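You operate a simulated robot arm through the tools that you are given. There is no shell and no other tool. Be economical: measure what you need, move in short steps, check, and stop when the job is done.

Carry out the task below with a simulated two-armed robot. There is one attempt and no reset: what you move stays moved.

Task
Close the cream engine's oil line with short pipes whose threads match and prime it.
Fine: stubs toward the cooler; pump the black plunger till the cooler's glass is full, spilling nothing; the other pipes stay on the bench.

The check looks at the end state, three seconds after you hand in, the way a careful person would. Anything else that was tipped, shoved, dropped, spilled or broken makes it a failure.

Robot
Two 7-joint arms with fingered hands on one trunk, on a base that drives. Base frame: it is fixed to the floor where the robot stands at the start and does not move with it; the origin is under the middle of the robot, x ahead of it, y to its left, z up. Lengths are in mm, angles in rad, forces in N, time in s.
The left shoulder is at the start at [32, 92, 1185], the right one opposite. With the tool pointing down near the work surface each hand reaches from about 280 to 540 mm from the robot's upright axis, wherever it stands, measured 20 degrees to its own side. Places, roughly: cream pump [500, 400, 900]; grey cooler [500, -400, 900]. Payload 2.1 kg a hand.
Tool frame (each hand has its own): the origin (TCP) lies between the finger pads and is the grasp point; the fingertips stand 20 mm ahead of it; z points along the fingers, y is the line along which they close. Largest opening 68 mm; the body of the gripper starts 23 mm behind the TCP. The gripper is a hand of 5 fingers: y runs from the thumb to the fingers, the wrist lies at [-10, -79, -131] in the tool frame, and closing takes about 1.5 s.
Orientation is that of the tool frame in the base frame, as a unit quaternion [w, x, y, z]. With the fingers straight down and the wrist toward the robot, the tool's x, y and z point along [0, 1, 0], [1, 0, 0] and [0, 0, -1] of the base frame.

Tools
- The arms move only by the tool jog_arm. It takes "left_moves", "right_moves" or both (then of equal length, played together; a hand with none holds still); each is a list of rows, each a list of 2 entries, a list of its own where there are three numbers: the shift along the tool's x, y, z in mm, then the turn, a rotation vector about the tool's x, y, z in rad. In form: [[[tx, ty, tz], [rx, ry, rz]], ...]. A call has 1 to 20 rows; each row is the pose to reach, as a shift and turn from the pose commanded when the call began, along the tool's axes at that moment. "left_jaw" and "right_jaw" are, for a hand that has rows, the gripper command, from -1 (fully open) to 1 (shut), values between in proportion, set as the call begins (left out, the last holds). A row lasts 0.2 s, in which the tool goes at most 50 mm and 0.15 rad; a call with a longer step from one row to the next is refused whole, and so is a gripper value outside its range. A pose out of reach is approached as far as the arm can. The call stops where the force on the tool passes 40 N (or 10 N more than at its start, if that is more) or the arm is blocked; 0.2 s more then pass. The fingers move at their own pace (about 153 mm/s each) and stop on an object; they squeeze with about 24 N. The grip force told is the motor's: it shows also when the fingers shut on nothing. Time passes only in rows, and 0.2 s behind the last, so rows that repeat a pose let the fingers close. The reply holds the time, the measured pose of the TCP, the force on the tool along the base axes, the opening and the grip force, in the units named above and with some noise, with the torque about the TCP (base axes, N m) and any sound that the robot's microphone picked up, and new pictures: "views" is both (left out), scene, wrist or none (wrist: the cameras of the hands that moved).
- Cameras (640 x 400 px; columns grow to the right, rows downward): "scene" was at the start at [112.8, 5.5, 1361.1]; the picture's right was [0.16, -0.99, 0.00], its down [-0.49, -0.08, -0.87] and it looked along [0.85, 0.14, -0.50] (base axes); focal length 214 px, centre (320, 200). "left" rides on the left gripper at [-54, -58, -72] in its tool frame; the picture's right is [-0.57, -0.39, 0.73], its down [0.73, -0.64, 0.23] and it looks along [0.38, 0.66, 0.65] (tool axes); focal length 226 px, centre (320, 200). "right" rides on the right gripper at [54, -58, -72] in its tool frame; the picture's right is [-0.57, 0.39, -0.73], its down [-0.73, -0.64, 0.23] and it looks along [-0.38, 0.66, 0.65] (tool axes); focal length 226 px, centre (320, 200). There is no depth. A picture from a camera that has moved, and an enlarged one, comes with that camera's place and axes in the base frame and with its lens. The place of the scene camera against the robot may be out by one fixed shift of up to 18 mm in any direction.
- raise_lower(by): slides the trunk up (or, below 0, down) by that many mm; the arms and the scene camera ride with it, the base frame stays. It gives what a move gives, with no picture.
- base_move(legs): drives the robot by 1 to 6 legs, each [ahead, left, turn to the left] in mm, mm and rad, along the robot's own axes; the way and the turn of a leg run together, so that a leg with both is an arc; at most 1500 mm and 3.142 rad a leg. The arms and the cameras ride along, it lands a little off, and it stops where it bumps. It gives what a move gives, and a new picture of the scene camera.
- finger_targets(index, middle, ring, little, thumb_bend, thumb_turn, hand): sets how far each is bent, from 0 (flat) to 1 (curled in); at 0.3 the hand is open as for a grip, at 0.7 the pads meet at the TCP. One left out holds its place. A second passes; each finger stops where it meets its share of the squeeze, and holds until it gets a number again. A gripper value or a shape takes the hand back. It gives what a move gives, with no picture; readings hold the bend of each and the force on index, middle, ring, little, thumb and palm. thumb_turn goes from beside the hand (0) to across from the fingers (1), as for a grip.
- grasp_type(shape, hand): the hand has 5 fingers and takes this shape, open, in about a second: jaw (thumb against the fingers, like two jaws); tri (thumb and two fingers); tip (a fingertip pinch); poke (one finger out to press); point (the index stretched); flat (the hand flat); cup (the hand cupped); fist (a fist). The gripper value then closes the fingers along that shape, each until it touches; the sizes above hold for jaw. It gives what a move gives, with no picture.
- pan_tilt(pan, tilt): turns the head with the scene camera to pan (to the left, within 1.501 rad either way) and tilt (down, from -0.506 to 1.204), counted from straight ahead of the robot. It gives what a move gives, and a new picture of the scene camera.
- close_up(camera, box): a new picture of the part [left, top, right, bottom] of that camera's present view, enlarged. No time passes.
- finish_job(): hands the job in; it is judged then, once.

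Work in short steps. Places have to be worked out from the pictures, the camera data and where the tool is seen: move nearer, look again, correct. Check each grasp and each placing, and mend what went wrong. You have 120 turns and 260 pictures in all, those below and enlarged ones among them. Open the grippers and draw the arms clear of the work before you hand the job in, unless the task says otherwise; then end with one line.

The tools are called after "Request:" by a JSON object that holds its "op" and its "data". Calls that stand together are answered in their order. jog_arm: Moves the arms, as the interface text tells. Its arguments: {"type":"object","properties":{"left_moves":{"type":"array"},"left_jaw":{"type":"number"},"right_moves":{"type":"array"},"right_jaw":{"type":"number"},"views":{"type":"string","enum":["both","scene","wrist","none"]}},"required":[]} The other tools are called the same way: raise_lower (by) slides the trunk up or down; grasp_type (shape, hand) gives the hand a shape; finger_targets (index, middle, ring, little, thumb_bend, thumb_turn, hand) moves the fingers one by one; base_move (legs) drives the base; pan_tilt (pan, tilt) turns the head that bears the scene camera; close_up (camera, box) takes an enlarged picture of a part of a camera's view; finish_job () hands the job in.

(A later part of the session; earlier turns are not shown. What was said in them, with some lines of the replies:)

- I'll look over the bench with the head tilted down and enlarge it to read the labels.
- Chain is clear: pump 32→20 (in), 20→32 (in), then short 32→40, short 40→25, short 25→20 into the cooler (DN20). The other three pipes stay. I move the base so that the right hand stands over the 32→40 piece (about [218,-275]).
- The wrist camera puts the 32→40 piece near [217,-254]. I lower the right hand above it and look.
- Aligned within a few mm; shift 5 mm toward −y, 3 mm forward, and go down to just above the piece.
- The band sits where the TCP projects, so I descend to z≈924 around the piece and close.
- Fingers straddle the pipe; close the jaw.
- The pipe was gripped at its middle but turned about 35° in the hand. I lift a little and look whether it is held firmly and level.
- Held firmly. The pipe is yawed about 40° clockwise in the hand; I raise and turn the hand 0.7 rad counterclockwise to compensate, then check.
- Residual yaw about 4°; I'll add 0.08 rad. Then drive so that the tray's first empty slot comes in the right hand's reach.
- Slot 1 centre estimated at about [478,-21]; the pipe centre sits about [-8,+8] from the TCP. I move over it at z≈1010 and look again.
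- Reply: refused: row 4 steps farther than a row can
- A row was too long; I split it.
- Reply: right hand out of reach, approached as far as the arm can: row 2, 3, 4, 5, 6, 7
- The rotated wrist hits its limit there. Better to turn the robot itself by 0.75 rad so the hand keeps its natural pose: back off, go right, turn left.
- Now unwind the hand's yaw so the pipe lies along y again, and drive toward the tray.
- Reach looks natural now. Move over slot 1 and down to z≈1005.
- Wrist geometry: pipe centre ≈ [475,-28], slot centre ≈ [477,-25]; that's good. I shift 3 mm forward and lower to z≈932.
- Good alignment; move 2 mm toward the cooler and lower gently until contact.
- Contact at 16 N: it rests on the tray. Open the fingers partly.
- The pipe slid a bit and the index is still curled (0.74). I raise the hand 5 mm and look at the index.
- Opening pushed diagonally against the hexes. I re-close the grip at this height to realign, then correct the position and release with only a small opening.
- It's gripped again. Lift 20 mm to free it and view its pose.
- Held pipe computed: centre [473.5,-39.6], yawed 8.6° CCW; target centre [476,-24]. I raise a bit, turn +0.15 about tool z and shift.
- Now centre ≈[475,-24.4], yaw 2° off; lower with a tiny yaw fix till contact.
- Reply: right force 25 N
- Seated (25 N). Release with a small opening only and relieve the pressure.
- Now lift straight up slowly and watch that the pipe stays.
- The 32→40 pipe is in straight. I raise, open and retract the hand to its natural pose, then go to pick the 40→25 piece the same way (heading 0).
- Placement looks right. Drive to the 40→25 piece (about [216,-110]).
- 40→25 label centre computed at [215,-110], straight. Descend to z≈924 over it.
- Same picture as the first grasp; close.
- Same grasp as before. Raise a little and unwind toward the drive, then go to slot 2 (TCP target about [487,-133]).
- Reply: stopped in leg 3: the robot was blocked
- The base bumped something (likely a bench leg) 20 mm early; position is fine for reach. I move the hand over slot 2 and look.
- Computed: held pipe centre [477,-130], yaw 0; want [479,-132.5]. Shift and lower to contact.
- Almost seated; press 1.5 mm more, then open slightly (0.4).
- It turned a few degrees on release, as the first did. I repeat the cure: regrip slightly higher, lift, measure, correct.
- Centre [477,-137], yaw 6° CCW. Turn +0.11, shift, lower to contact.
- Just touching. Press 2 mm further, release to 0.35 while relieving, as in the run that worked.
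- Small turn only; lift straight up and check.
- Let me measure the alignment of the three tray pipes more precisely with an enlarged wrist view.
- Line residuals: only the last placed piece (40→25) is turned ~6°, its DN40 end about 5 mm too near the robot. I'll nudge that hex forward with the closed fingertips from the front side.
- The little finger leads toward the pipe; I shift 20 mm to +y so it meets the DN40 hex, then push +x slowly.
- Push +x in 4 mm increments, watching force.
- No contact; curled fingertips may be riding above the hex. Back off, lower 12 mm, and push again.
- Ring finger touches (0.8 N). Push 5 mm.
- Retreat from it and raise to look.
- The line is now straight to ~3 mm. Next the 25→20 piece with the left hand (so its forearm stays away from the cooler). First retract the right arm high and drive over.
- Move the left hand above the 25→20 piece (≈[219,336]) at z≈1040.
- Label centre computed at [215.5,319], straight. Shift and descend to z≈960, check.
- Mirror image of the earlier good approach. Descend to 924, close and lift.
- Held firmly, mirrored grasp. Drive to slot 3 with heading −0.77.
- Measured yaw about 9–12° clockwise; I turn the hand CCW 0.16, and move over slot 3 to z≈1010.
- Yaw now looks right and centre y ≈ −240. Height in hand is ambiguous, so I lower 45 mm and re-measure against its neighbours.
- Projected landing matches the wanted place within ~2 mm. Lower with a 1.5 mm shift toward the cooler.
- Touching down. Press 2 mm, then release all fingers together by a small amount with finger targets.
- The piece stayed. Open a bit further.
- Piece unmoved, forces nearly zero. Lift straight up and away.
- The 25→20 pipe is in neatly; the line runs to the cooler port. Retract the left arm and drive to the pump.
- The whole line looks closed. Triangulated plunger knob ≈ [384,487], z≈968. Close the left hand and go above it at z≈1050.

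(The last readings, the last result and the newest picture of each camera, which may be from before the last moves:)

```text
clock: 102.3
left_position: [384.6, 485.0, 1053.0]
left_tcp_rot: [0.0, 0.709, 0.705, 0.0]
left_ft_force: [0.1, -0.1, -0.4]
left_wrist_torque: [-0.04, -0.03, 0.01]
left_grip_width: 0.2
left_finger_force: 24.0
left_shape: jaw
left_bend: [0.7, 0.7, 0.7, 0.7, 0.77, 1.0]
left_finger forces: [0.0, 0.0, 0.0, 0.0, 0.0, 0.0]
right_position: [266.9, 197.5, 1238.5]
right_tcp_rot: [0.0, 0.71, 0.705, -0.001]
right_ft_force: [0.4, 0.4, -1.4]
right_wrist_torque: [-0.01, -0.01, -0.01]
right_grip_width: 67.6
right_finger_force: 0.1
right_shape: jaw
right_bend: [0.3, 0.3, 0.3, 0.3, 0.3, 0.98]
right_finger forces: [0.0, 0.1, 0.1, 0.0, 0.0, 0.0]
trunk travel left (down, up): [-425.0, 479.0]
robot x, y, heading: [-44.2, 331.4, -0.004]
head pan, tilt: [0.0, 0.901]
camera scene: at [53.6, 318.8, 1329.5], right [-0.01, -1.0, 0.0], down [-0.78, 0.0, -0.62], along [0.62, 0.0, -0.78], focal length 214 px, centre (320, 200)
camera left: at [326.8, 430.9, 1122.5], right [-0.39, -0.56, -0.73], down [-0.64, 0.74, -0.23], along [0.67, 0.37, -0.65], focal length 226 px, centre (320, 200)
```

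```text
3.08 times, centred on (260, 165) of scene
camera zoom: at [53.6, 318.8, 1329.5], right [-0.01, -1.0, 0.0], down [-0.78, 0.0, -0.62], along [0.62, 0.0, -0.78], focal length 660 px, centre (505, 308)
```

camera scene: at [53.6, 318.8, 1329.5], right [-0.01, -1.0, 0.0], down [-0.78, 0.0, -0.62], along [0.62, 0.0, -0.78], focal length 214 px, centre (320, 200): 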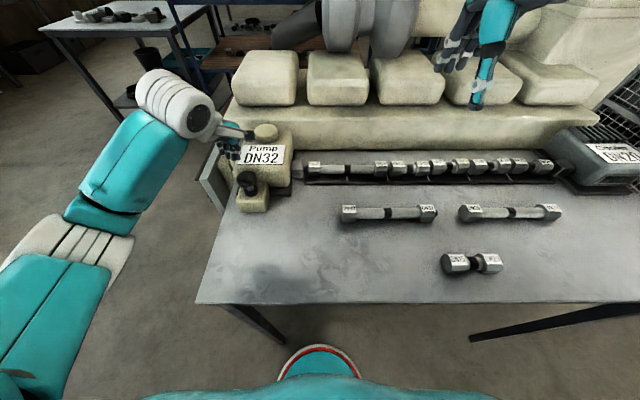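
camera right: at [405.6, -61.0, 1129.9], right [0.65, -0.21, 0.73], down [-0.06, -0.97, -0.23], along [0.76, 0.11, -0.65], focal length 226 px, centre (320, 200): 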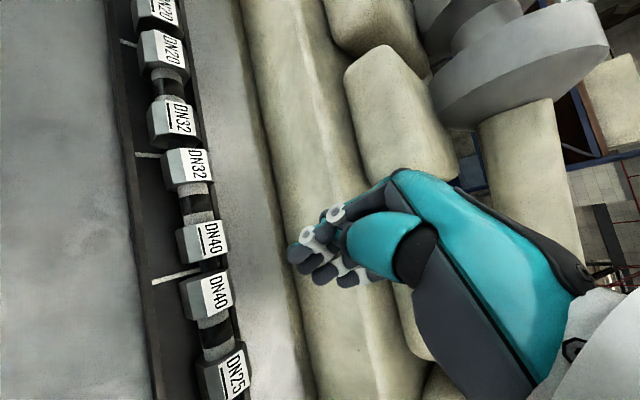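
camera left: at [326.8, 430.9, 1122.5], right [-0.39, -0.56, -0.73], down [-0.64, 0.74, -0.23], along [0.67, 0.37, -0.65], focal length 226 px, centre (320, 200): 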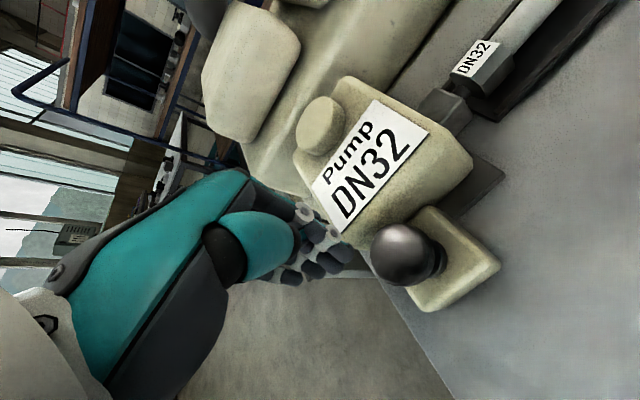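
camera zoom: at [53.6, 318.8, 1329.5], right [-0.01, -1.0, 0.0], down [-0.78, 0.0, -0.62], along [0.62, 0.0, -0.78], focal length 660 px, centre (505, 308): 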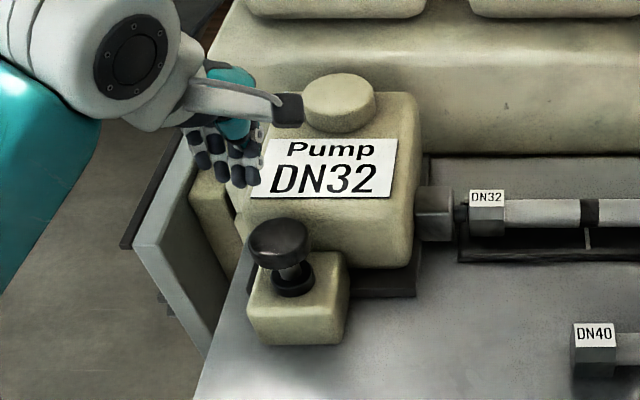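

Refined knob [386,487], top z≈970–975. Descend to z≈992 with closed fingertips and check force.

Request:
{"op": "jog_arm", "data": {"left_moves": [[[2, 1.5, 25], [0, 0, 0]], [[2, 1.5, 50], [0, 0, 0]], [[2, 1.5, 61], [0, 0, 0]], [[2, 1.5, 61], [0, 0, 0]]], "views": "wrist"}}

Request:
{"op": "close_up", "data": {"camera": "scene", "box": [200, 130, 300, 220]}}

```text
clock: 103.3
left_position: [386.4, 489.3, 992.7]
left_tcp_rot: [0.0, 0.709, 0.705, -0.001]
left_ft_force: [0.5, 2.1, 3.1]
left_wrist_torque: [0.04, 0.02, -0.02]
left_grip_width: 0.1
left_finger_force: 24.1
left_shape: jaw
left_bend: [0.7, 0.7, 0.7, 0.7, 0.77, 1.0]
left_finger forces: [0.5, 2.3, 2.3, 0.0, 0.1, 0.0]
right_position: [268.9, 197.9, 1238.2]
right_tcp_rot: [-0.001, 0.71, 0.704, -0.001]
right_ft_force: [0.0, 0.6, -0.6]
right_wrist_torque: [-0.01, -0.03, 0.04]
right_grip_width: 68.0
right_finger_force: 0.1
right_shape: jaw
right_bend: [0.3, 0.3, 0.3, 0.3, 0.3, 0.98]
right_finger forces: [0.0, 0.1, 0.0, 0.1, 0.1, 0.1]
trunk travel left (down, up): [-425.0, 479.0]
robot x, y, heading: [-45.3, 325.9, -0.008]
head pan, tilt: [0.0, 0.901]
camera left: at [328.2, 434.6, 1062.5], right [-0.39, -0.56, -0.73], down [-0.64, 0.74, -0.23], along [0.67, 0.37, -0.65], focal length 226 px, centre (320, 200)
```

left: 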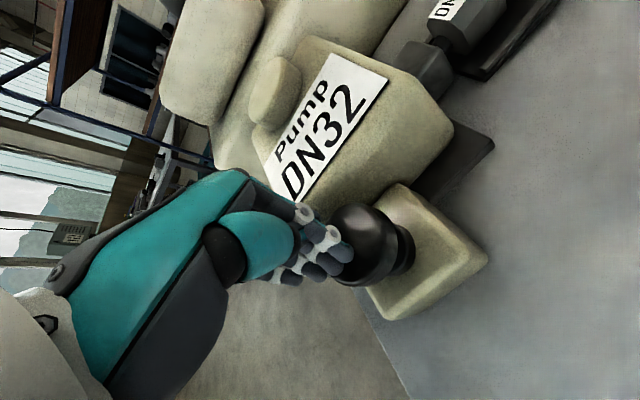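

```text
4.44 times, centred on (250, 175) of scene
camera zoom: at [53.6, 319.2, 1329.5], right [-0.01, -1.0, 0.0], down [-0.78, 0.0, -0.62], along [0.62, 0.0, -0.78], focal length 953 px, centre (631, 311)
```

zoom: 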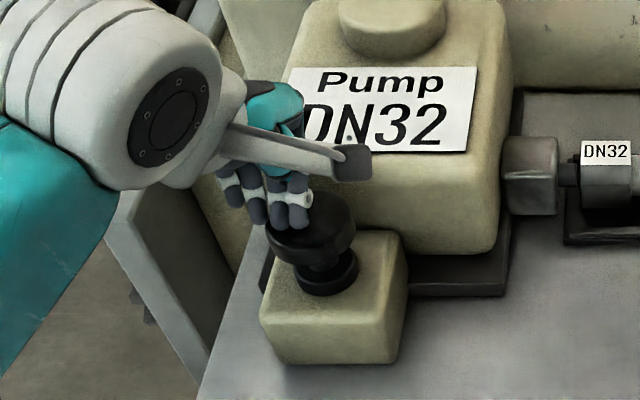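

Contact is off-centre (fingers ~18 mm too far left). Raise, shift −y 17 mm, and touch again.

Request:
{"op": "jog_arm", "data": {"left_moves": [[[0, 0, -8], [0, 0, 0]], [[-17, 0, -8], [0, 0, 0]], [[-17, 0, -2], [0, 0, 0]], [[-17, 0, 0], [0, 0, 0]]], "views": "wrist"}}

Request:
{"op": "close_up", "data": {"camera": "scene", "box": [200, 130, 300, 220]}}

```text
clock: 104.3
left_position: [386.5, 470.6, 993.5]
left_tcp_rot: [0.0, 0.709, 0.706, 0.001]
left_ft_force: [0.7, -0.4, 3.3]
left_wrist_torque: [0.02, 0.04, 0.01]
left_grip_width: 0.1
left_finger_force: 24.2
left_shape: jaw
left_bend: [0.7, 0.7, 0.7, 0.7, 0.77, 1.0]
left_finger forces: [0.0, 2.4, 0.0, 0.0, 0.0, 0.0]
right_position: [267.1, 198.1, 1238.1]
right_tcp_rot: [-0.001, 0.709, 0.705, -0.001]
right_ft_force: [-0.3, 0.0, 0.8]
right_wrist_torque: [-0.01, -0.05, -0.03]
right_grip_width: 67.7
right_finger_force: 0.0
right_shape: jaw
right_bend: [0.3, 0.3, 0.3, 0.3, 0.3, 0.98]
right_finger forces: [0.0, 0.1, 0.0, 0.0, 0.0, 0.0]
trunk travel left (down, up): [-425.0, 479.0]
robot x, y, heading: [-46.3, 328.6, -0.001]
head pan, tilt: [0.0, 0.901]
camera left: at [327.4, 416.5, 1063.1], right [-0.39, -0.56, -0.73], down [-0.64, 0.74, -0.23], along [0.67, 0.37, -0.65], focal length 226 px, centre (320, 200)
```

left: 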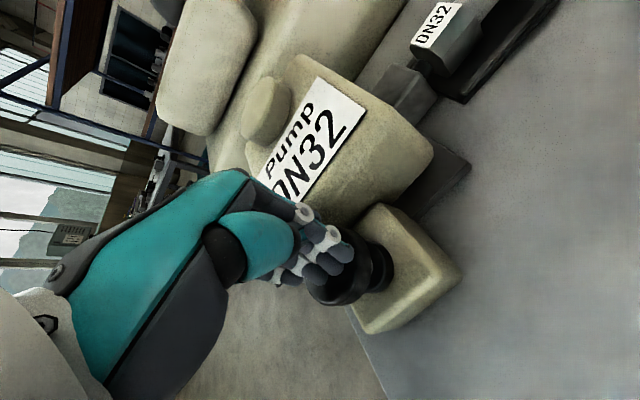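

```text
4.44 times, centred on (250, 175) of scene
camera zoom: at [53.5, 318.7, 1329.5], right [-0.01, -1.0, 0.0], down [-0.78, 0.0, -0.62], along [0.62, 0.0, -0.78], focal length 953 px, centre (631, 311)
```

zoom: 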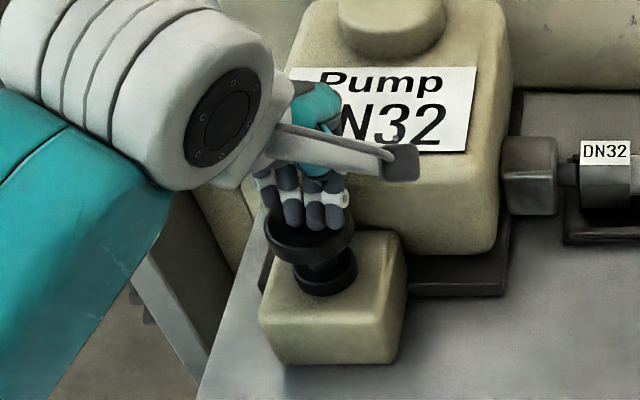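

Centred on the knob now. Press one slow stroke down 25 mm and see force.

Request:
{"op": "jog_arm", "data": {"left_moves": [[[0, 0, 4], [0, 0, 0]], [[0, 0, 8], [0, 0, 0]], [[0, 0, 12], [0, 0, 0]], [[0, 0, 16], [0, 0, 0]], [[0, 0, 20], [0, 0, 0]], [[0, 0, 24], [0, 0, 0]]], "views": "none"}}

Request:
{"op": "close_up", "data": {"camera": "scene", "box": [200, 130, 300, 220]}}

```text
clock: 105.7
left_position: [386.3, 470.4, 973.5]
left_tcp_rot: [0.006, 0.709, 0.705, 0.005]
left_ft_force: [-2.1, -0.6, 19.3]
left_wrist_torque: [0.11, 0.27, 0.04]
left_grip_width: 0.0
left_finger_force: 23.9
left_shape: jaw
left_bend: [0.7, 0.7, 0.7, 0.7, 0.77, 1.0]
left_finger forces: [9.2, 8.5, 4.5, 0.1, 0.0, 0.1]
right_position: [265.9, 196.9, 1238.9]
right_tcp_rot: [-0.001, 0.71, 0.705, 0.001]
right_ft_force: [-0.3, -0.2, 0.4]
right_wrist_torque: [0.01, -0.04, -0.01]
right_grip_width: 67.9
right_finger_force: 0.2
right_shape: jaw
right_bend: [0.3, 0.3, 0.3, 0.3, 0.3, 0.98]
right_finger forces: [0.0, 0.1, 0.0, 0.0, 0.0, 0.0]
trunk travel left (down, up): [-425.0, 479.0]
robot x, y, heading: [-47.2, 330.0, -0.005]
head pan, tilt: [0.0, 0.901]
stopped in row 6 (left hand): the force on the tool passed its limit (the readings are from after the stop); the commanded pose is now the measured one
```

```text
4.44 times, centred on (250, 175) of scene
camera zoom: at [52.0, 318.2, 1329.6], right [-0.01, -1.0, 0.0], down [-0.78, 0.0, -0.62], along [0.62, 0.0, -0.78], focal length 953 px, centre (631, 311)
```

zoom: 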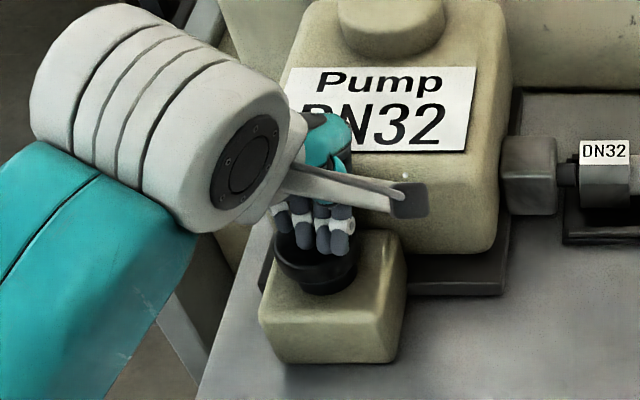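

Stroke ~20 mm, bottomed. Raise, check the knob springs back, and look at the glass.

Request:
{"op": "jog_arm", "data": {"left_moves": [[[0, 0, -8], [0, 0, 0]], [[0, 0, -16], [0, 0, 0]], [[0, 0, -24], [0, 0, 0]], [[0, 0, -24], [0, 0, 0]]], "views": "none"}}

Request:
{"op": "close_up", "data": {"camera": "scene", "box": [200, 130, 300, 220]}}

Request:
{"op": "pan_tilt", "data": {"pan": -0.75, "tilt": 0.7}}

```text
clock: 106.7
left_position: [386.5, 472.4, 995.1]
left_tcp_rot: [0.004, 0.709, 0.705, 0.003]
left_ft_force: [-0.1, 0.0, 1.4]
left_wrist_torque: [0.01, 0.03, 0.0]
left_grip_width: 0.0
left_finger_force: 23.6
left_shape: jaw
left_bend: [0.7, 0.7, 0.7, 0.7, 0.77, 1.0]
left_finger forces: [0.0, 1.5, 0.0, 0.0, 0.1, 0.1]
right_position: [267.4, 197.3, 1236.9]
right_tcp_rot: [0.001, 0.71, 0.705, 0.0]
right_ft_force: [-0.3, -0.4, -0.7]
right_wrist_torque: [-0.02, 0.01, -0.02]
right_grip_width: 67.5
right_finger_force: 0.1
right_shape: jaw
right_bend: [0.3, 0.3, 0.3, 0.3, 0.3, 0.98]
right_finger forces: [0.1, 0.0, 0.1, 0.0, 0.1, 0.0]
trunk travel left (down, up): [-425.0, 479.0]
robot x, y, heading: [-47.4, 324.2, -0.004]
head pan, tilt: [0.0, 0.901]
```

```text
4.44 times, centred on (250, 175) of scene
camera zoom: at [53.5, 318.8, 1329.5], right [-0.01, -1.0, 0.0], down [-0.78, 0.0, -0.62], along [0.62, 0.0, -0.78], focal length 953 px, centre (631, 311)
```

zoom: 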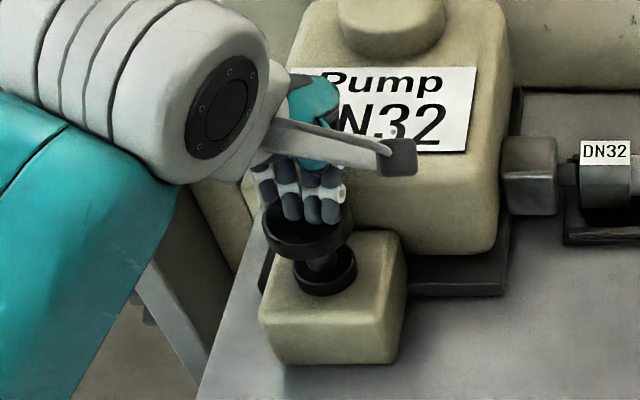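

```text
clock: 107.8
left_position: [387.0, 472.1, 996.4]
left_tcp_rot: [0.005, 0.709, 0.705, 0.002]
left_ft_force: [-0.8, 0.6, 1.4]
left_wrist_torque: [0.0, 0.01, -0.02]
left_grip_width: 0.0
left_finger_force: 24.2
left_shape: jaw
left_bend: [0.7, 0.7, 0.7, 0.7, 0.77, 1.0]
left_finger forces: [0.0, 1.6, 0.0, 0.0, 0.0, 0.1]
right_position: [267.7, 197.4, 1238.1]
right_tcp_rot: [-0.001, 0.709, 0.705, 0.0]
right_ft_force: [0.0, 0.7, 0.3]
right_wrist_torque: [-0.02, 0.01, 0.03]
right_grip_width: 67.7
right_finger_force: 0.0
right_shape: jaw
right_bend: [0.3, 0.3, 0.3, 0.3, 0.3, 0.98]
right_finger forces: [0.0, 0.0, 0.1, 0.0, 0.0, 0.0]
trunk travel left (down, up): [-425.0, 479.0]
robot x, y, heading: [-48.5, 326.6, -0.008]
head pan, tilt: [-0.75, 0.7]
camera scene: at [39.9, 261.0, 1345.6], right [-0.69, -0.73, 0.0], down [-0.47, 0.44, -0.76], along [0.56, -0.52, -0.64], focal length 214 px, centre (320, 200)
```

scene: 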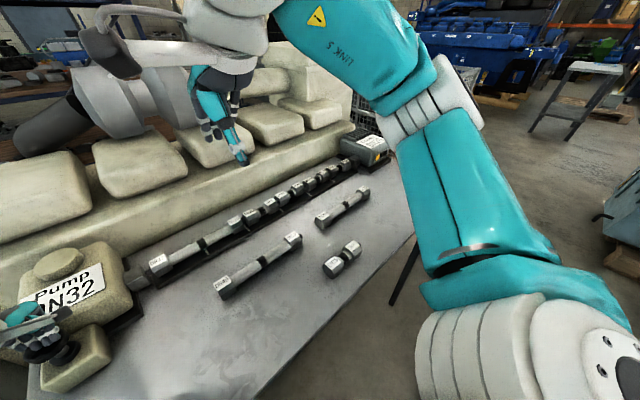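

It springs back, and something amber shows at the cooler. Enlarge the glass, and check for leaks along the line.

Request:
{"op": "close_up", "data": {"camera": "scene", "box": [340, 125, 400, 175]}}

Request:
{"op": "close_up", "data": {"camera": "scene", "box": [120, 140, 380, 300]}}

```text
8.00 times, centred on (370, 150) of scene
camera zoom: at [39.9, 261.0, 1345.6], right [-0.69, -0.73, 0.0], down [-0.47, 0.44, -0.76], along [0.56, -0.52, -0.64], focal length 1716 px, centre (-80, 600)
```

zoom: 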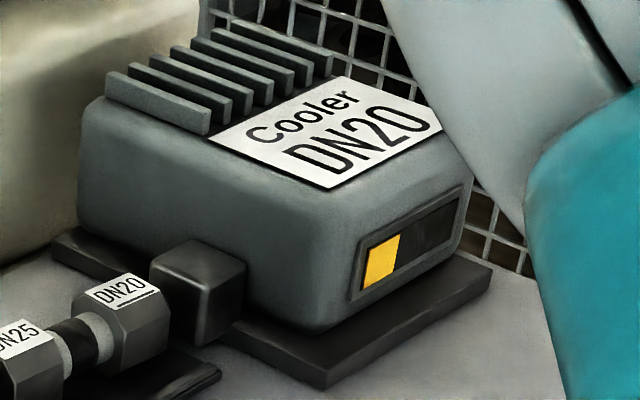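

```text
2.46 times, centred on (250, 220) of scene
camera zoom: at [39.9, 261.0, 1345.6], right [-0.69, -0.73, 0.0], down [-0.47, 0.44, -0.76], along [0.56, -0.52, -0.64], focal length 528 px, centre (492, 151)
```

zoom: 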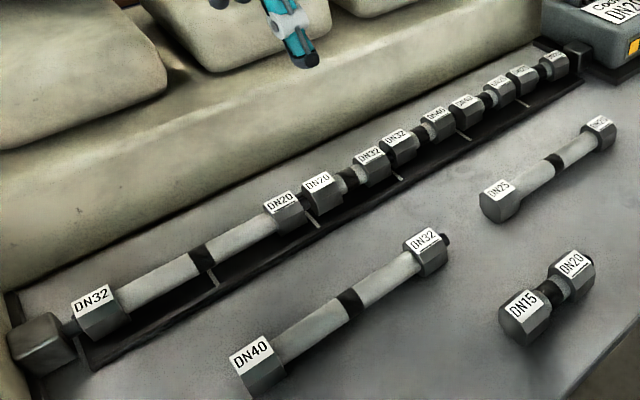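

One stroke filled about a third with no leak. Second stroke.

Request:
{"op": "jog_arm", "data": {"left_moves": [[[0, 0, 4], [0, 0, 0]], [[0, 0, 8], [0, 0, 0]], [[0, 0, 12], [0, 0, 0]], [[0, 0, 16], [0, 0, 0]], [[0, 0, 20], [0, 0, 0]], [[0, 0, 24], [0, 0, 0]]], "views": "none"}}

Request:
{"op": "jog_arm", "data": {"left_moves": [[[0, 0, -8], [0, 0, 0]], [[0, 0, -16], [0, 0, 0]], [[0, 0, -23], [0, 0, 0]], [[0, 0, -23], [0, 0, 0]]], "views": "none"}}

Request:
{"op": "close_up", "data": {"camera": "scene", "box": [340, 125, 400, 175]}}

```text
clock: 109.2
left_position: [385.6, 470.7, 973.9]
left_tcp_rot: [0.007, 0.709, 0.706, 0.006]
left_ft_force: [8.0, 1.5, 30.5]
left_wrist_torque: [0.16, 0.25, -0.06]
left_grip_width: 0.0
left_finger_force: 23.8
left_shape: jaw
left_bend: [0.7, 0.7, 0.7, 0.7, 0.77, 1.0]
left_finger forces: [16.3, 10.5, 5.4, 0.1, 0.1, 0.0]
right_position: [267.6, 196.2, 1238.4]
right_tcp_rot: [-0.001, 0.71, 0.704, 0.001]
right_ft_force: [1.2, 0.1, 0.8]
right_wrist_torque: [0.01, -0.02, 0.01]
right_grip_width: 68.0
right_finger_force: 0.0
right_shape: jaw
right_bend: [0.3, 0.3, 0.3, 0.3, 0.3, 0.98]
right_finger forces: [0.0, 0.1, 0.0, 0.0, 0.0, 0.0]
trunk travel left (down, up): [-425.0, 479.0]
robot x, y, heading: [-39.4, 329.4, -0.011]
head pan, tilt: [-0.75, 0.7]
```

```text
clock: 110.2
left_position: [387.2, 471.0, 994.8]
left_tcp_rot: [0.003, 0.709, 0.705, 0.002]
left_ft_force: [-0.9, 0.1, 1.4]
left_wrist_torque: [-0.03, 0.04, -0.02]
left_grip_width: 0.1
left_finger_force: 23.5
left_shape: jaw
left_bend: [0.7, 0.7, 0.7, 0.7, 0.77, 1.0]
left_finger forces: [0.0, 1.5, 0.5, 0.1, 0.0, 0.0]
right_position: [267.0, 196.5, 1238.6]
right_tcp_rot: [-0.001, 0.71, 0.704, 0.0]
right_ft_force: [-0.1, 0.4, -0.2]
right_wrist_torque: [0.0, -0.02, -0.01]
right_grip_width: 67.6
right_finger_force: 0.0
right_shape: jaw
right_bend: [0.3, 0.3, 0.3, 0.3, 0.3, 0.98]
right_finger forces: [0.1, 0.0, 0.0, 0.1, 0.1, 0.0]
trunk travel left (down, up): [-425.0, 479.0]
robot x, y, heading: [-46.9, 329.4, -0.006]
head pan, tilt: [-0.75, 0.7]
```

```text
8.00 times, centred on (370, 150) of scene
camera zoom: at [39.8, 260.9, 1345.6], right [-0.69, -0.73, 0.0], down [-0.47, 0.44, -0.76], along [0.56, -0.52, -0.64], focal length 1716 px, centre (-80, 600)
```

zoom: 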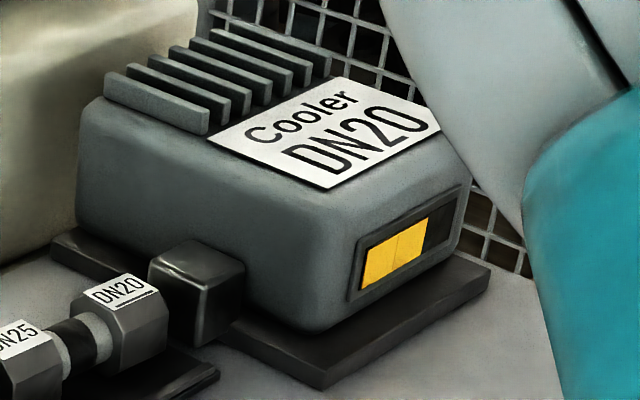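

Two thirds full. Third stroke.

Request:
{"op": "jog_arm", "data": {"left_moves": [[[0, 0, 4], [0, 0, 0]], [[0, 0, 8], [0, 0, 0]], [[0, 0, 12], [0, 0, 0]], [[0, 0, 16], [0, 0, 0]], [[0, 0, 20], [0, 0, 0]], [[0, 0, 23], [0, 0, 0]]], "views": "none"}}

Request:
{"op": "jog_arm", "data": {"left_moves": [[[0, 0, -8], [0, 0, 0]], [[0, 0, -16], [0, 0, 0]], [[0, 0, -23], [0, 0, 0]], [[0, 0, -26], [0, 0, 0]]], "views": "none"}}

Request:
{"op": "close_up", "data": {"camera": "scene", "box": [340, 125, 400, 175]}}

Request:
{"op": "close_up", "data": {"camera": "scene", "box": [0, 140, 380, 380]}}

```text
clock: 111.6
left_position: [387.3, 471.1, 974.7]
left_tcp_rot: [0.007, 0.709, 0.705, 0.006]
left_ft_force: [9.1, 1.3, 29.9]
left_wrist_torque: [0.14, 0.29, -0.04]
left_grip_width: 0.0
left_finger_force: 23.7
left_shape: jaw
left_bend: [0.7, 0.7, 0.7, 0.7, 0.77, 1.0]
left_finger forces: [16.5, 10.6, 5.3, 0.0, 0.0, 0.0]
right_position: [268.1, 196.0, 1239.2]
right_tcp_rot: [0.0, 0.711, 0.704, 0.001]
right_ft_force: [0.5, 0.7, 0.0]
right_wrist_torque: [-0.01, -0.03, 0.0]
right_grip_width: 67.9
right_finger_force: 0.1
right_shape: jaw
right_bend: [0.3, 0.3, 0.3, 0.3, 0.3, 0.98]
right_finger forces: [0.0, 0.1, 0.0, 0.0, 0.0, 0.0]
trunk travel left (down, up): [-425.0, 479.0]
robot x, y, heading: [-47.9, 328.6, -0.004]
head pan, tilt: [-0.75, 0.7]
```

```text
clock: 112.6
left_position: [385.2, 470.7, 998.2]
left_tcp_rot: [0.004, 0.709, 0.705, 0.003]
left_ft_force: [-0.4, 0.0, 0.6]
left_wrist_torque: [0.0, 0.02, 0.01]
left_grip_width: 0.1
left_finger_force: 24.2
left_shape: jaw
left_bend: [0.7, 0.7, 0.7, 0.7, 0.77, 1.0]
left_finger forces: [0.1, 0.7, 0.1, 0.0, 0.0, 0.0]
right_position: [266.8, 198.9, 1237.5]
right_tcp_rot: [-0.001, 0.709, 0.705, -0.001]
right_ft_force: [-0.1, -0.6, 0.2]
right_wrist_torque: [0.01, 0.02, -0.02]
right_grip_width: 67.5
right_finger_force: 0.0
right_shape: jaw
right_bend: [0.3, 0.3, 0.3, 0.3, 0.3, 0.98]
right_finger forces: [0.1, 0.0, 0.0, 0.2, 0.0, 0.0]
trunk travel left (down, up): [-425.0, 479.0]
robot x, y, heading: [-43.1, 325.7, -0.002]
head pan, tilt: [-0.75, 0.7]
```

```text
8.00 times, centred on (370, 150) of scene
camera zoom: at [39.9, 260.9, 1345.6], right [-0.69, -0.73, 0.0], down [-0.47, 0.44, -0.76], along [0.56, -0.52, -0.64], focal length 1716 px, centre (-80, 600)
```

zoom: 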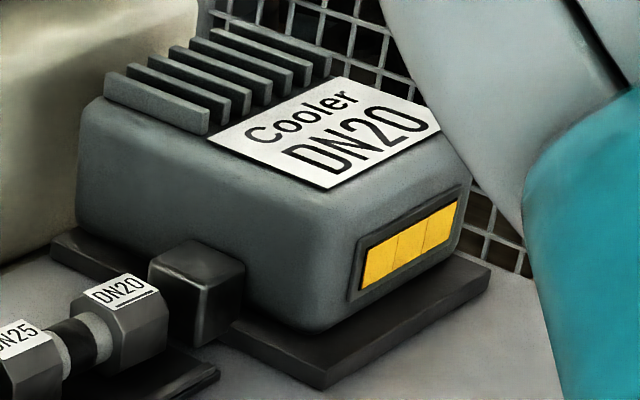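

```text
1.67 times, centred on (190, 260) of scene
camera zoom: at [39.9, 260.9, 1345.6], right [-0.69, -0.73, 0.0], down [-0.47, 0.44, -0.76], along [0.56, -0.52, -0.64], focal length 358 px, centre (537, 100)
```

zoom: 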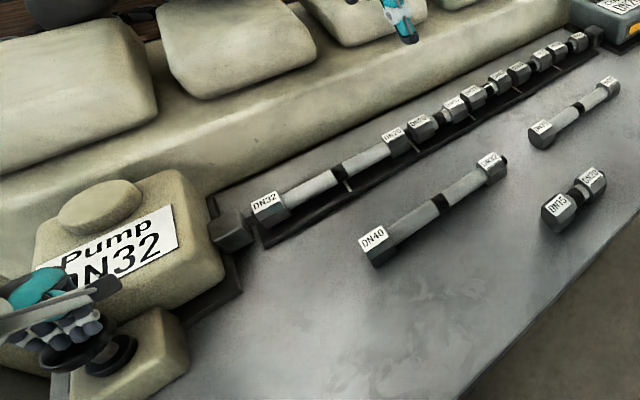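

Glass full, no oil on the bench. Raise the left hand clear of the pump, then open it.

Request:
{"op": "jog_arm", "data": {"left_moves": [[[0, 0, -40], [0, 0, 0]], [[0, 0, -85], [0, 0, 0]], [[0, 0, -130], [0, 0, 0]], [[10, -40, -170], [0, 0, 0]], [[20, -80, -200], [0, 0, 0]], [[20, -80, -200], [0, 0, 0]]], "views": "none"}}

Request:
{"op": "base_move", "data": {"legs": [[-120, -150, 0]]}}

Request:
{"op": "jog_arm", "data": {"left_moves": [[[0, 0, 0], [0, 0, 0]], [[0, 0, 0], [0, 0, 0]], [[0, 0, 0], [0, 0, 0]]], "left_jaw": -1, "views": "none"}}

Request:
{"op": "pan_tilt", "data": {"pan": 0, "tilt": 0.8}}

Request:
{"op": "close_up", "data": {"camera": "scene", "box": [180, 100, 560, 300]}}

```text
refused: row 4 steps farther than a row can; nothing moved
```

```text
clock: 114.2
left_position: [265.8, 318.9, 998.2]
left_tcp_rot: [0.005, 0.711, 0.703, 0.003]
left_ft_force: [0.9, 0.2, -0.5]
left_wrist_torque: [-0.01, -0.02, 0.0]
left_grip_width: 0.0
left_finger_force: 24.7
left_shape: jaw
left_bend: [0.7, 0.7, 0.7, 0.7, 0.77, 1.0]
left_finger forces: [0.0, 0.1, 0.1, 0.1, 0.0, 0.1]
right_position: [146.0, 45.7, 1237.4]
right_tcp_rot: [-0.001, 0.711, 0.704, -0.001]
right_ft_force: [0.8, 0.6, 0.0]
right_wrist_torque: [-0.01, -0.03, -0.01]
right_grip_width: 67.9
right_finger_force: 0.0
right_shape: jaw
right_bend: [0.3, 0.3, 0.3, 0.3, 0.3, 0.98]
right_finger forces: [0.0, 0.0, 0.0, 0.0, 0.1, 0.1]
trunk travel left (down, up): [-425.0, 479.0]
robot x, y, heading: [-165.9, 179.5, -0.009]
head pan, tilt: [-0.75, 0.7]
camera scene: at [-81.5, 110.8, 1345.6], right [-0.69, -0.72, 0.0], down [-0.47, 0.44, -0.76], along [0.55, -0.53, -0.64], focal length 214 px, centre (320, 200)
```

scene: 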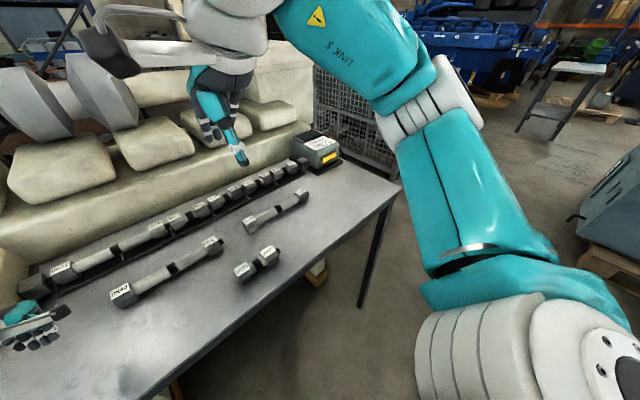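

```text
clock: 115.0
left_position: [265.8, 319.5, 998.0]
left_tcp_rot: [0.003, 0.711, 0.703, 0.003]
left_ft_force: [0.6, -0.6, 0.1]
left_wrist_torque: [-0.01, 0.01, 0.0]
left_grip_width: 67.5
left_finger_force: 0.1
left_shape: jaw
left_bend: [0.3, 0.3, 0.3, 0.3, 0.3, 0.98]
left_finger forces: [0.0, 0.0, 0.0, 0.0, 0.0, 0.1]
right_position: [145.8, 46.8, 1237.4]
right_tcp_rot: [-0.001, 0.711, 0.703, -0.001]
right_ft_force: [-1.6, 0.2, 0.4]
right_wrist_torque: [-0.01, 0.01, 0.03]
right_grip_width: 67.7
right_finger_force: 0.0
right_shape: jaw
right_bend: [0.3, 0.3, 0.3, 0.3, 0.3, 0.98]
right_finger forces: [0.1, 0.1, 0.0, 0.0, 0.0, 0.0]
trunk travel left (down, up): [-425.0, 479.0]
robot x, y, heading: [-168.4, 176.9, -0.014]
head pan, tilt: [-0.75, 0.7]
```

```text
clock: 116.1
left_position: [265.9, 319.1, 998.6]
left_tcp_rot: [0.004, 0.71, 0.704, 0.003]
left_ft_force: [-0.3, -0.4, 0.3]
left_wrist_torque: [0.03, 0.02, -0.02]
left_grip_width: 67.3
left_finger_force: 0.0
left_shape: jaw
left_bend: [0.3, 0.3, 0.3, 0.3, 0.3, 0.98]
left_finger forces: [0.1, 0.1, 0.1, 0.0, 0.0, 0.0]
right_position: [146.4, 46.5, 1238.3]
right_tcp_rot: [-0.001, 0.711, 0.703, -0.001]
right_ft_force: [0.6, 0.4, 0.0]
right_wrist_torque: [-0.01, -0.02, -0.03]
right_grip_width: 67.8
right_finger_force: 0.1
right_shape: jaw
right_bend: [0.3, 0.3, 0.3, 0.3, 0.3, 0.98]
right_finger forces: [0.0, 0.1, 0.0, 0.1, 0.0, 0.0]
trunk travel left (down, up): [-425.0, 479.0]
robot x, y, heading: [-167.6, 177.4, -0.006]
head pan, tilt: [0.0, 0.799]
camera scene: at [-62.1, 168.8, 1337.4], right [-0.01, -1.0, 0.0], down [-0.72, 0.01, -0.7], along [0.7, -0.01, -0.72], focal length 214 px, centre (320, 200)
```

scene: 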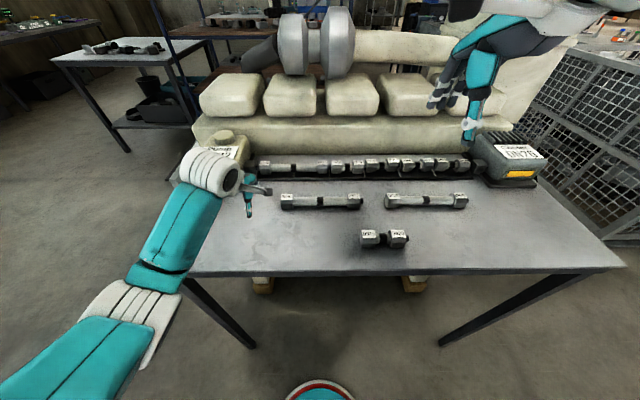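

```text
1.68 times, centred on (370, 200) of scene
camera zoom: at [-62.1, 168.8, 1337.4], right [-0.01, -1.0, 0.0], down [-0.72, 0.01, -0.7], along [0.7, -0.01, -0.72], focal length 361 px, centre (236, 200)
```

zoom: 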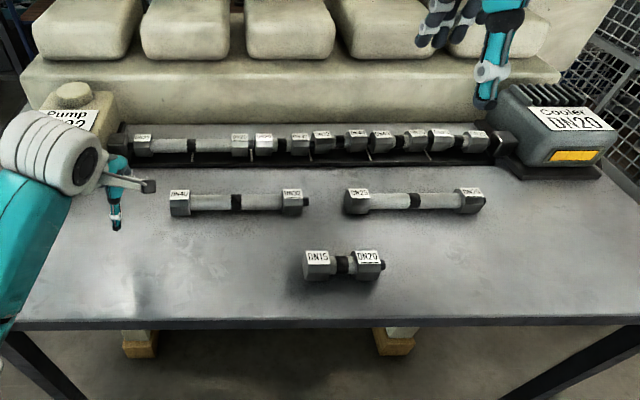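

The raise was refused but the drive carried the hand clear without contact readings. Now raise the left hand properly and check the pump knob and everything.

Request:
{"op": "jog_arm", "data": {"left_moves": [[[0, 0, -45], [0, 0, 0]], [[0, 0, -90], [0, 0, 0]], [[0, 0, -135], [0, 0, 0]], [[0, 0, -180], [0, 0, 0]], [[0, 0, -220], [0, 0, 0]], [[40, 0, -230], [0, 0, 0]]], "views": "scene"}}

Request:
{"op": "close_up", "data": {"camera": "scene", "box": [160, 110, 320, 230]}}

Request:
{"op": "close_up", "data": {"camera": "scene", "box": [300, 110, 560, 260]}}

```text
clock: 117.5
left_position: [264.9, 357.7, 1228.3]
left_tcp_rot: [0.005, 0.711, 0.703, 0.003]
left_ft_force: [-0.1, -0.1, 0.7]
left_wrist_torque: [0.0, -0.03, -0.01]
left_grip_width: 68.0
left_finger_force: 0.0
left_shape: jaw
left_bend: [0.3, 0.3, 0.3, 0.3, 0.3, 0.98]
left_finger forces: [0.0, 0.1, 0.0, 0.1, 0.1, 0.1]
right_position: [146.5, 46.2, 1237.7]
right_tcp_rot: [-0.001, 0.712, 0.703, -0.001]
right_ft_force: [-0.1, 0.4, -0.2]
right_wrist_torque: [0.0, 0.05, -0.01]
right_grip_width: 68.0
right_finger_force: 0.1
right_shape: jaw
right_bend: [0.3, 0.3, 0.3, 0.3, 0.3, 0.98]
right_finger forces: [0.0, 0.0, 0.0, 0.0, 0.0, 0.0]
trunk travel left (down, up): [-425.0, 479.0]
robot x, y, heading: [-161.8, 177.4, -0.01]
head pan, tilt: [0.0, 0.799]
camera scene: at [-62.2, 169.0, 1337.4], right [-0.01, -1.0, 0.0], down [-0.72, 0.01, -0.7], along [0.7, -0.01, -0.72], focal length 214 px, centre (320, 200)
```

scene: 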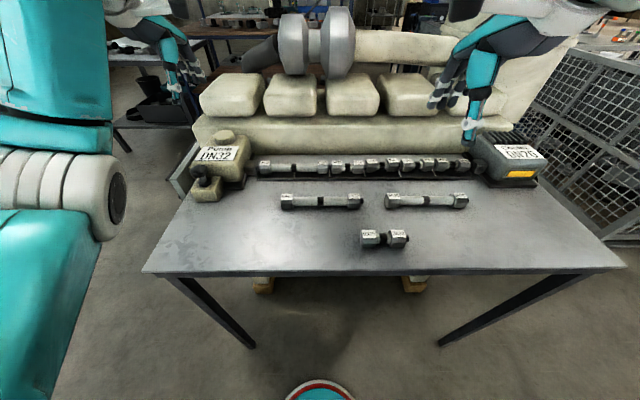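

```text
3.33 times, centred on (240, 170) of scene
camera zoom: at [-62.2, 169.0, 1337.4], right [-0.01, -1.0, 0.0], down [-0.72, 0.01, -0.7], along [0.7, -0.01, -0.72], focal length 715 px, centre (587, 300)
```

zoom: 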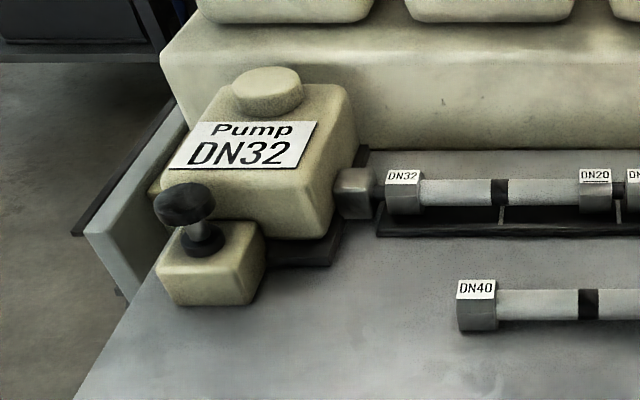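

```text
2.46 times, centred on (430, 185) of scene
camera zoom: at [-62.2, 169.0, 1337.4], right [-0.01, -1.0, 0.0], down [-0.72, 0.01, -0.7], along [0.7, -0.01, -0.72], focal length 528 px, centre (49, 237)
```

zoom: 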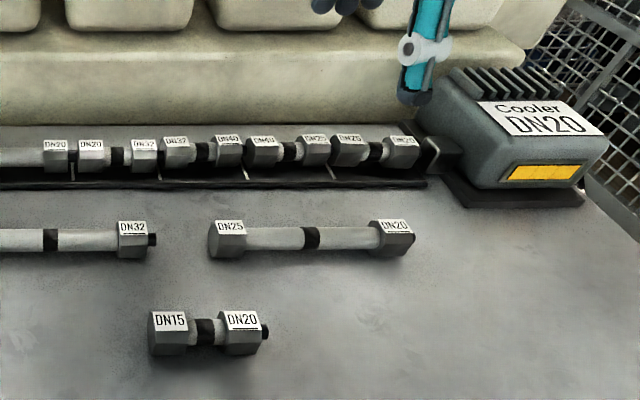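

Glass is full, the line is closed, the other pipes are in place on the bench, and both hands are open and clear. Handing in.

Request:
{"op": "finish_job", "data": {}}

```text
The job is handed in.
```

The oil line is closed with the three matching short pipes (32→40, 40→25, 25→20, stubs toward the cooler), the cooler's glass is full after three strokes with no spill seen, and the other three pipes are still on the bench.
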